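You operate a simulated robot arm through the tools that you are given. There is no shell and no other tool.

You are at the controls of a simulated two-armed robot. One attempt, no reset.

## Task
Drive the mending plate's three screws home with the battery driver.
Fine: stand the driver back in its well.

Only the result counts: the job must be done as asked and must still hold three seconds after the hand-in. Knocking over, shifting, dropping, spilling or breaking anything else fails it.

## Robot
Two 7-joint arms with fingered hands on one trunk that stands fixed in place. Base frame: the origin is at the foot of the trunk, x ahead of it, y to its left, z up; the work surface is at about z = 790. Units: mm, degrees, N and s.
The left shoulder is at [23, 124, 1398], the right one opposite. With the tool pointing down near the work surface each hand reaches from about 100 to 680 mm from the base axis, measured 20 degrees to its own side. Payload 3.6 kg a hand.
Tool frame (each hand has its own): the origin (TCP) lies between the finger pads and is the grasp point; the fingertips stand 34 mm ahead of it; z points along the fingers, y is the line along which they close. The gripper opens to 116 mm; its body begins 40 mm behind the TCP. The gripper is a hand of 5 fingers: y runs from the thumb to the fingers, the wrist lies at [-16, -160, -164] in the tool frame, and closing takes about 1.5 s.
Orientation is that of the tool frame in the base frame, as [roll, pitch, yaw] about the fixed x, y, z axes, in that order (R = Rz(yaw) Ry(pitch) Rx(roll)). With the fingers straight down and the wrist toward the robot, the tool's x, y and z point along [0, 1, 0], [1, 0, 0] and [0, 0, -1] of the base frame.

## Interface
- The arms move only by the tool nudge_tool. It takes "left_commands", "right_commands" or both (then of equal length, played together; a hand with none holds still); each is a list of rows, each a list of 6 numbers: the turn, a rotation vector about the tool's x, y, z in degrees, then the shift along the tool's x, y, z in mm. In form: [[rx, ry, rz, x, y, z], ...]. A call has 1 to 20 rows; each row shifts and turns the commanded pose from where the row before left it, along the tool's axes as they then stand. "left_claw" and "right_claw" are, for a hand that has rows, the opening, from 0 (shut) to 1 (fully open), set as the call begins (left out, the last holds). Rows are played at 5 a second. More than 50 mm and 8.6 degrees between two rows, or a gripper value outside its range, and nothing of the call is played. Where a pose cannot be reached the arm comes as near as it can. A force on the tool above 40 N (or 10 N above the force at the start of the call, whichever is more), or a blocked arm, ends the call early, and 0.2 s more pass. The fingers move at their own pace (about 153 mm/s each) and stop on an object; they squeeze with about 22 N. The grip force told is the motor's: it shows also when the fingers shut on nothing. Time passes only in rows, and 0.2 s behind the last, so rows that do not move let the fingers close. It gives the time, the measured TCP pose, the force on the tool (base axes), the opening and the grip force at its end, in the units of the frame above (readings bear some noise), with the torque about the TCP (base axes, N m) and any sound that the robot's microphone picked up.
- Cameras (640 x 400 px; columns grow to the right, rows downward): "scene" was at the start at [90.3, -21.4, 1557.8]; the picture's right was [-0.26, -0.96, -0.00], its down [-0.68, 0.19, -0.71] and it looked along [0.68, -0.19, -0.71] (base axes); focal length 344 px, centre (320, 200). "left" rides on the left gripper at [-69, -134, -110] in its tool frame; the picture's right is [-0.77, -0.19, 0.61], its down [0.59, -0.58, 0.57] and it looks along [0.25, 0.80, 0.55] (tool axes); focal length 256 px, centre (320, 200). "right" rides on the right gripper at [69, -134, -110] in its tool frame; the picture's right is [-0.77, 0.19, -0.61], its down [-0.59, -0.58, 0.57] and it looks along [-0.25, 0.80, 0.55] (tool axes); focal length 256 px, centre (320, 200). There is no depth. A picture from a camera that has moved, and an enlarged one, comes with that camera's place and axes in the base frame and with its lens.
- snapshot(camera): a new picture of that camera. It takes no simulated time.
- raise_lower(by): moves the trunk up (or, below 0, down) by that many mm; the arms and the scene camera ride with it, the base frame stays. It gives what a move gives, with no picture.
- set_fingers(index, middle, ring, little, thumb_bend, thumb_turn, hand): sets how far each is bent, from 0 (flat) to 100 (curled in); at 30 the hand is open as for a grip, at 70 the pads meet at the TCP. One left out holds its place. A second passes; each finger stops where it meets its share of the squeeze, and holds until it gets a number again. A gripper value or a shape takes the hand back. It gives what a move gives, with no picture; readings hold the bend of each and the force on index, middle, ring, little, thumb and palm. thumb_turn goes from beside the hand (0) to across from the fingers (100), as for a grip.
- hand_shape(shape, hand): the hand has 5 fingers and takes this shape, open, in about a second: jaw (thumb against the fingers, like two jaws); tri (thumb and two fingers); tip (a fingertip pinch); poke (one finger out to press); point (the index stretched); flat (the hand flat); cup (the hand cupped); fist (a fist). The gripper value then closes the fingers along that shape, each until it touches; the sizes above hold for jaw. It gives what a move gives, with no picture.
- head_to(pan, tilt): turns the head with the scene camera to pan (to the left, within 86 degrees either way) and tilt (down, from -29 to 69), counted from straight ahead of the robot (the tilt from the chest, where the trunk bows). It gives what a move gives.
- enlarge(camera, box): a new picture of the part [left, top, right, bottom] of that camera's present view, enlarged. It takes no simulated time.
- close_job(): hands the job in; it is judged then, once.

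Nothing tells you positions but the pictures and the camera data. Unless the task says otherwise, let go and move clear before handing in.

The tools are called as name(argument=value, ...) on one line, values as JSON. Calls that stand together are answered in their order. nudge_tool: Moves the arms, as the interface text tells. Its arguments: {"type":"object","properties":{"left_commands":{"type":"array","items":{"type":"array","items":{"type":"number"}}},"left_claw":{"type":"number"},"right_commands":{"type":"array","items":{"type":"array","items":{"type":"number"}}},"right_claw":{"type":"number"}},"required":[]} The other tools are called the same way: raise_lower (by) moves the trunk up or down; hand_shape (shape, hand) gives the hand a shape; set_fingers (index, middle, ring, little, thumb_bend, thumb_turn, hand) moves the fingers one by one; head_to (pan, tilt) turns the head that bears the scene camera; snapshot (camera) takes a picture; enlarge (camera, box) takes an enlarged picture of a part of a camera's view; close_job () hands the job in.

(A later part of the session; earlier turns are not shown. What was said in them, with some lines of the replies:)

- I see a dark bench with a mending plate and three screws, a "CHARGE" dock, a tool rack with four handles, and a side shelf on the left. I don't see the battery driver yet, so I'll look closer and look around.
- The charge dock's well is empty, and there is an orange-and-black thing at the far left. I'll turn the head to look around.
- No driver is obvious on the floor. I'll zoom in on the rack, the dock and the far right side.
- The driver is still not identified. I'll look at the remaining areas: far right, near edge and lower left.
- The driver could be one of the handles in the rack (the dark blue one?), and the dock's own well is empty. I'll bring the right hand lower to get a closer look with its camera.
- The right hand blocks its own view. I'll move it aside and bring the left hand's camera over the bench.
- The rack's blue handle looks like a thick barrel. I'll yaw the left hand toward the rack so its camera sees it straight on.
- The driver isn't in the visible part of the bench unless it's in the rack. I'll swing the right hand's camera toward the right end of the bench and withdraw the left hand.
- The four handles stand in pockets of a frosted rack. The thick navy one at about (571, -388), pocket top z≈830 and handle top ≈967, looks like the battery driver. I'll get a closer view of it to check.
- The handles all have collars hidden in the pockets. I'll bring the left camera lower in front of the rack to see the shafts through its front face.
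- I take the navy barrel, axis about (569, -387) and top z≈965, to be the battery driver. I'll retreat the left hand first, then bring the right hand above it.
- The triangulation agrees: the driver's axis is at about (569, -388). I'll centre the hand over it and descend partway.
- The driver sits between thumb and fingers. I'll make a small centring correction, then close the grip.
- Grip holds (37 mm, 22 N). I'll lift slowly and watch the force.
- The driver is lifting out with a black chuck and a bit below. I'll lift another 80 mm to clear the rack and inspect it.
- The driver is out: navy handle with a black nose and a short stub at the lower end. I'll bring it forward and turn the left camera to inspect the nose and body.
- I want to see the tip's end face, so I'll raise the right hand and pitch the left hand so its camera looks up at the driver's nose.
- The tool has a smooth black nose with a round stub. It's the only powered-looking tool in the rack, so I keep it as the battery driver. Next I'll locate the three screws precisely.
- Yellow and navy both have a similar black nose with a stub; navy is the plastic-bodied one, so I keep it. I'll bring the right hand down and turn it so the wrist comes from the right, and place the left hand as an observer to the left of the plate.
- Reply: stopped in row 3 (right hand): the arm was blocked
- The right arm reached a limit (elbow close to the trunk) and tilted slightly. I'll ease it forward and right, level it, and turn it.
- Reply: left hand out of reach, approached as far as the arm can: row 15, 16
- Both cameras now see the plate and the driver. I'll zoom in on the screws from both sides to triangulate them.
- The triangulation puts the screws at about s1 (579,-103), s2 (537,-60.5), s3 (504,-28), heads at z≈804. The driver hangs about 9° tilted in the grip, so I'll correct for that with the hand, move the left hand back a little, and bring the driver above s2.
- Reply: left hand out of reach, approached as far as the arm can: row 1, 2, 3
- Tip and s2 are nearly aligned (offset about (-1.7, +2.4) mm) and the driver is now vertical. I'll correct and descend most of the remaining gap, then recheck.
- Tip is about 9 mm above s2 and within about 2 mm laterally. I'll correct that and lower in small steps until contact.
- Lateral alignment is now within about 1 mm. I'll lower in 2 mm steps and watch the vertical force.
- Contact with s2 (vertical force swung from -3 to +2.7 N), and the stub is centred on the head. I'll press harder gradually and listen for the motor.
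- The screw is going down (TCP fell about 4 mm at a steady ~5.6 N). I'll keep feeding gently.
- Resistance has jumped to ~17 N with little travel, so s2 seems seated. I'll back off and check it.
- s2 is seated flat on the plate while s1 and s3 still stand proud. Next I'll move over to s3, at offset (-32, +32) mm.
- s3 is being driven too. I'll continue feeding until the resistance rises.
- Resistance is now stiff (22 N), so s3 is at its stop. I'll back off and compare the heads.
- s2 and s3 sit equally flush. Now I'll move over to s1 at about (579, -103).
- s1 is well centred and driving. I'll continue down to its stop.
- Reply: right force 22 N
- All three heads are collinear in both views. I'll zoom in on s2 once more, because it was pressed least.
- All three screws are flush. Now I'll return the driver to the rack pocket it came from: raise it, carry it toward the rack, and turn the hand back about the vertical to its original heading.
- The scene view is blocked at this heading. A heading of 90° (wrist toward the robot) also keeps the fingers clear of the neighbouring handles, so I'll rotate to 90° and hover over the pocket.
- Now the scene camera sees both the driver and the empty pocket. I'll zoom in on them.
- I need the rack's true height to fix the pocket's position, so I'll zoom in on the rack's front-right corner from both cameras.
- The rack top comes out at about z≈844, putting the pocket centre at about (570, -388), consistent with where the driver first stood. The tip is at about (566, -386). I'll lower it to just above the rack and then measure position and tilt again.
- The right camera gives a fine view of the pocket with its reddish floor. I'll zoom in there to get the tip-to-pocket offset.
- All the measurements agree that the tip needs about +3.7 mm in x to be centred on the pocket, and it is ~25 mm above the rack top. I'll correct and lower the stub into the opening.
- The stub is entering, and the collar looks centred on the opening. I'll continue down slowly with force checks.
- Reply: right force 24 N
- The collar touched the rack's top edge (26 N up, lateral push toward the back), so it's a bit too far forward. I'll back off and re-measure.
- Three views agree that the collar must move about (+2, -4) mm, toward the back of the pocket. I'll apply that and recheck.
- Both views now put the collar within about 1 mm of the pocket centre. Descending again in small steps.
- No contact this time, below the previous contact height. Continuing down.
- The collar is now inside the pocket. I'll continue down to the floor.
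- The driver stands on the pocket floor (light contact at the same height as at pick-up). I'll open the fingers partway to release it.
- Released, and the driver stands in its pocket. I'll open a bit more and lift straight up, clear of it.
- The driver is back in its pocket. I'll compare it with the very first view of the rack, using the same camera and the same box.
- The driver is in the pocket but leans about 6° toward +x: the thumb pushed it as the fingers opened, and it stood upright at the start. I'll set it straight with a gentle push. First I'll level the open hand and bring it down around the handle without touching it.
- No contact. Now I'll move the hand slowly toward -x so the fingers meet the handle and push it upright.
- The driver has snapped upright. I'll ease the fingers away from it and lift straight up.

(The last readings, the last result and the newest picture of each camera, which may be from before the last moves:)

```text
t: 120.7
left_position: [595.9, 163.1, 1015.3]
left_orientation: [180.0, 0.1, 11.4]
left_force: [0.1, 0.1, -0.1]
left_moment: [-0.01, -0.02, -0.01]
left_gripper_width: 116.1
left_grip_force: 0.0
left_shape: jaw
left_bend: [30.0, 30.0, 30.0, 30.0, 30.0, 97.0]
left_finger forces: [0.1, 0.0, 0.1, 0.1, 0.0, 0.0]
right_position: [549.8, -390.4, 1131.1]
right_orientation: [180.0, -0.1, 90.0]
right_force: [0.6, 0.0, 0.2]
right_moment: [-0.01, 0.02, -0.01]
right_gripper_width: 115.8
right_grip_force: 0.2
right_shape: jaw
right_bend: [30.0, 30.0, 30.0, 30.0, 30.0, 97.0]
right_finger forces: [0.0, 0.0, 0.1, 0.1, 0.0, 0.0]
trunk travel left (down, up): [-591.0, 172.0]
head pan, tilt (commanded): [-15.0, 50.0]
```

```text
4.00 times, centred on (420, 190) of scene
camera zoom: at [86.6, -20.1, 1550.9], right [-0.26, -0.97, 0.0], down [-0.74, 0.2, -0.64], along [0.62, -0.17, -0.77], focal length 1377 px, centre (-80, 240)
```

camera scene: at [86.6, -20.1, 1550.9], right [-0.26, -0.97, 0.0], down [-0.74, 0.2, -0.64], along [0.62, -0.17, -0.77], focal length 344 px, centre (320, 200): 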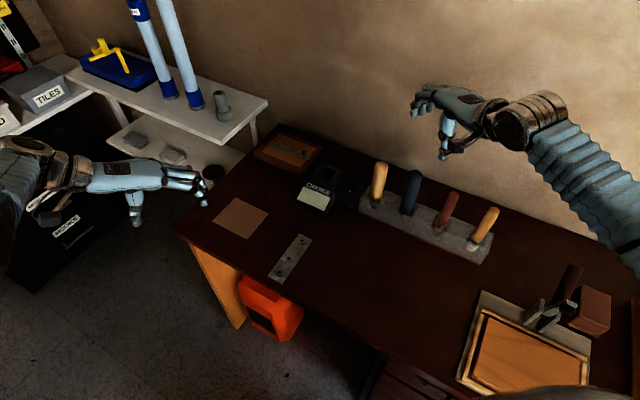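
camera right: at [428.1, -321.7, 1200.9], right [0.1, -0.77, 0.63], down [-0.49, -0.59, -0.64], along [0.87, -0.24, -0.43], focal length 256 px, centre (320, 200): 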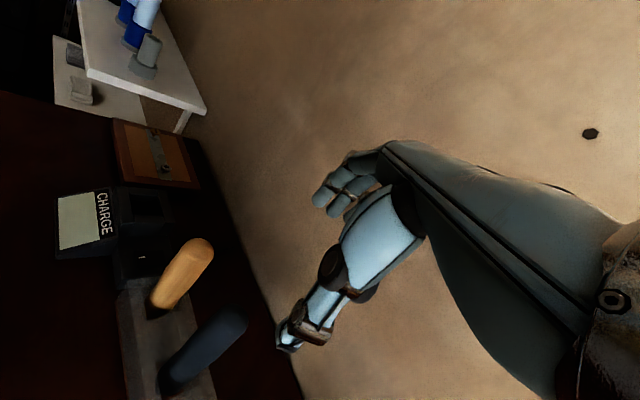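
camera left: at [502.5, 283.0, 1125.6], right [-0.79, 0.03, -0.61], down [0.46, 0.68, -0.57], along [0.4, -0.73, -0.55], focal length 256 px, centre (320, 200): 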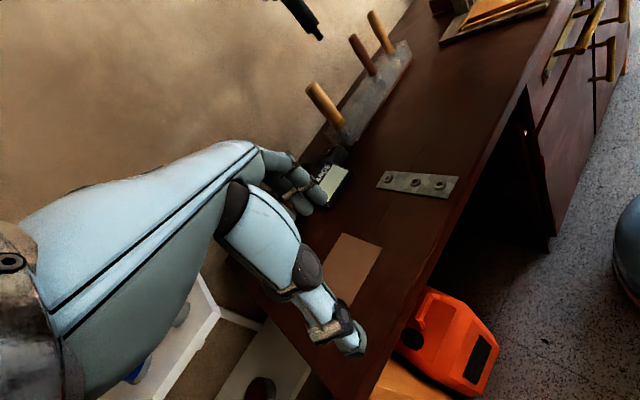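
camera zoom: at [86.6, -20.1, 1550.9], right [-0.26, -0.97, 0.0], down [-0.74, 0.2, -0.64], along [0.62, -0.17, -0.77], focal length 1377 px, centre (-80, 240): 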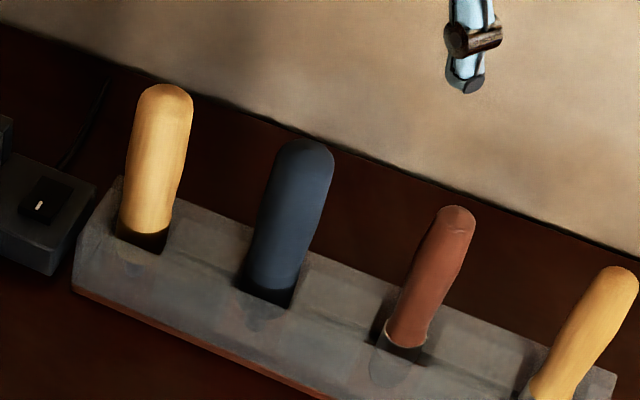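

The driver now stands exactly as in the first view. I'll retract both hands and do a last check of the screws and surroundings.

nudge_tool(right_commands=[[0, 0, 0, 0, -25, -30], [0, 0, 0, 0, -25, -30], [0, 0, 0, 0, -20, -30], [0, 0, 0, 0, 0, 0]], left_commands=[[0, 0, 0, 0, -20, -20], [0, 0, 0, 0, -20, -20], [0, 0, 0, 0, -20, -20], [0, 0, 0, 0, 0, 0]])

snapshot(camera="scene")

enlarge(camera="scene", box=[255, 225, 325, 290])

enlarge(camera="scene", box=[340, 140, 500, 240])

snapshot(camera="left")

```text
t: 121.7
left_position: [596.3, 229.2, 1069.4]
left_orientation: [179.8, 0.2, 11.4]
left_force: [0.9, -0.3, 0.7]
left_moment: [-0.02, 0.02, 0.0]
left_gripper_width: 115.9
left_grip_force: 0.0
left_shape: jaw
left_bend: [30.0, 30.0, 30.0, 30.0, 30.0, 97.0]
left_finger forces: [0.1, 0.1, 0.0, 0.0, 0.0, 0.1]
left hand out of reach, approached as far as the arm can: row 1, 2, 3
right_position: [481.3, -393.5, 1225.7]
right_orientation: [180.0, -0.1, 90.0]
right_force: [-0.7, -0.9, 0.5]
right_moment: [-0.02, 0.02, -0.03]
right_gripper_width: 116.0
right_grip_force: 0.1
right_shape: jaw
right_bend: [30.0, 30.0, 30.0, 30.0, 30.0, 97.0]
right_finger forces: [0.1, 0.0, 0.0, 0.0, 0.0, 0.0]
trunk travel left (down, up): [-591.0, 172.0]
head pan, tilt (commanded): [-15.0, 50.0]
```

```text
taken
camera scene: at [87.2, -20.4, 1550.9], right [-0.26, -0.97, 0.0], down [-0.74, 0.2, -0.64], along [0.62, -0.17, -0.77], focal length 344 px, centre (320, 200)
```

scene: 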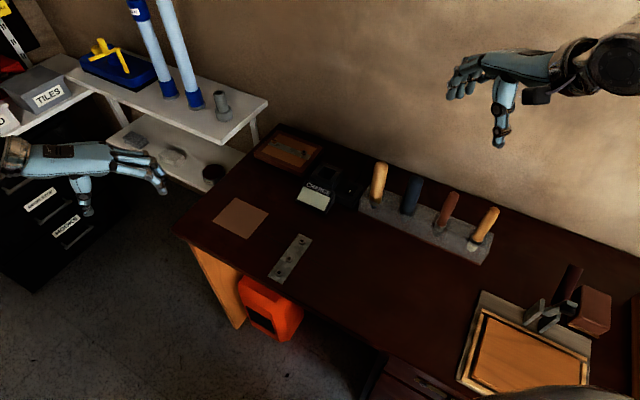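

```text
6.15 times, centred on (290, 258) of scene
camera zoom: at [87.2, -20.4, 1550.9], right [-0.26, -0.97, 0.0], down [-0.74, 0.2, -0.64], along [0.62, -0.17, -0.77], focal length 2118 px, centre (505, -154)
```

zoom: 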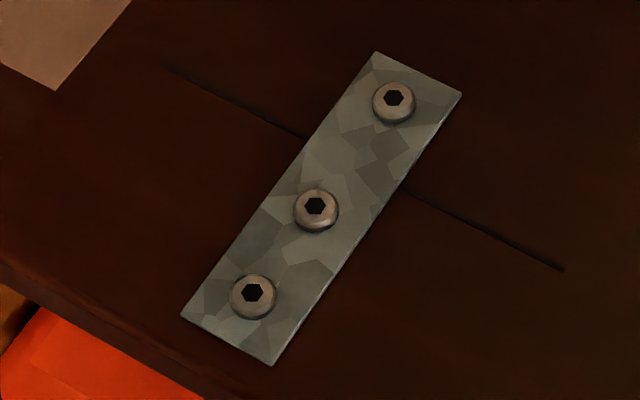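

```text
4.00 times, centred on (420, 190) of scene
camera zoom: at [87.2, -20.4, 1550.9], right [-0.26, -0.97, 0.0], down [-0.74, 0.2, -0.64], along [0.62, -0.17, -0.77], focal length 1377 px, centre (-80, 240)
```

zoom: 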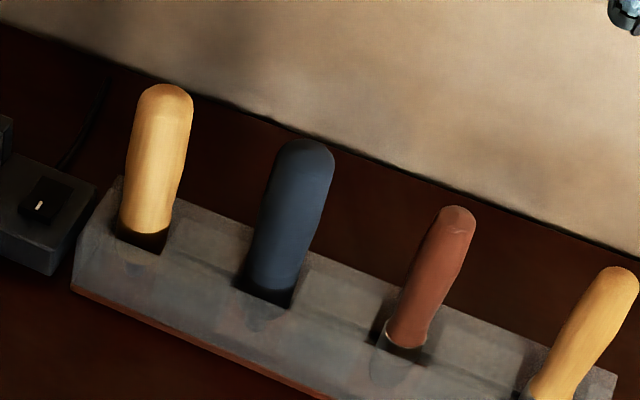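

```text
taken
camera left: at [503.3, 348.1, 1180.4], right [-0.79, 0.03, -0.61], down [0.46, 0.68, -0.57], along [0.4, -0.73, -0.55], focal length 256 px, centre (320, 200)
```

left: 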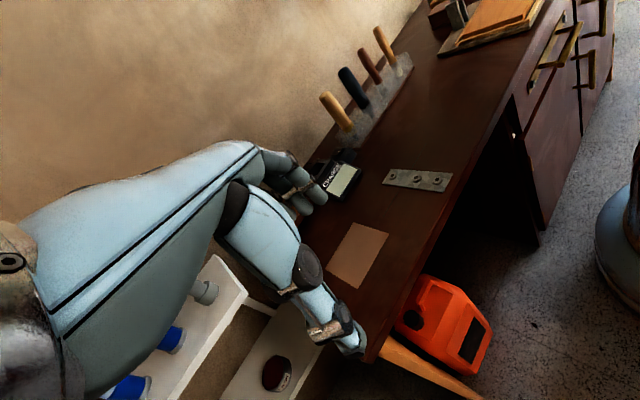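

The three screws are flush and level, and the driver stands upright in the rack pocket it came from. The other objects look undisturbed and both hands are clear, so I'm handing the job in.

close_job()

```text
The job is handed in.
```

The mending plate's three screws are driven home. The driver is standing upright in the rack pocket I took it from, and I've handed the job in.

- **Screws:** I pressed each one until it stopped against firm resistance, about 17 to 25 N. In the camera views all three heads sit flush on the plate and level with each other.
- **Driver:** nothing on the bench was marked as the battery driver. I took it to be the navy-handled tool in the rack, the only one with a plastic body. The screws went in under it with a light push, but the microphone never picked up a motor. I can't rule out that I simply pushed them in.
- **Its well:** I took this to mean the rack pocket where the driver stood at the start, not the empty well in the CHARGE dock.
- **Putting it back:** on the first try the driver's collar bumped the top edge of the rack. After I let go, it leaned by about 6°, so I nudged it upright with a finger. It now stands as it did in the first view.

In the last pictures the other objects on the bench look undisturbed. Both hands are empty and clear.
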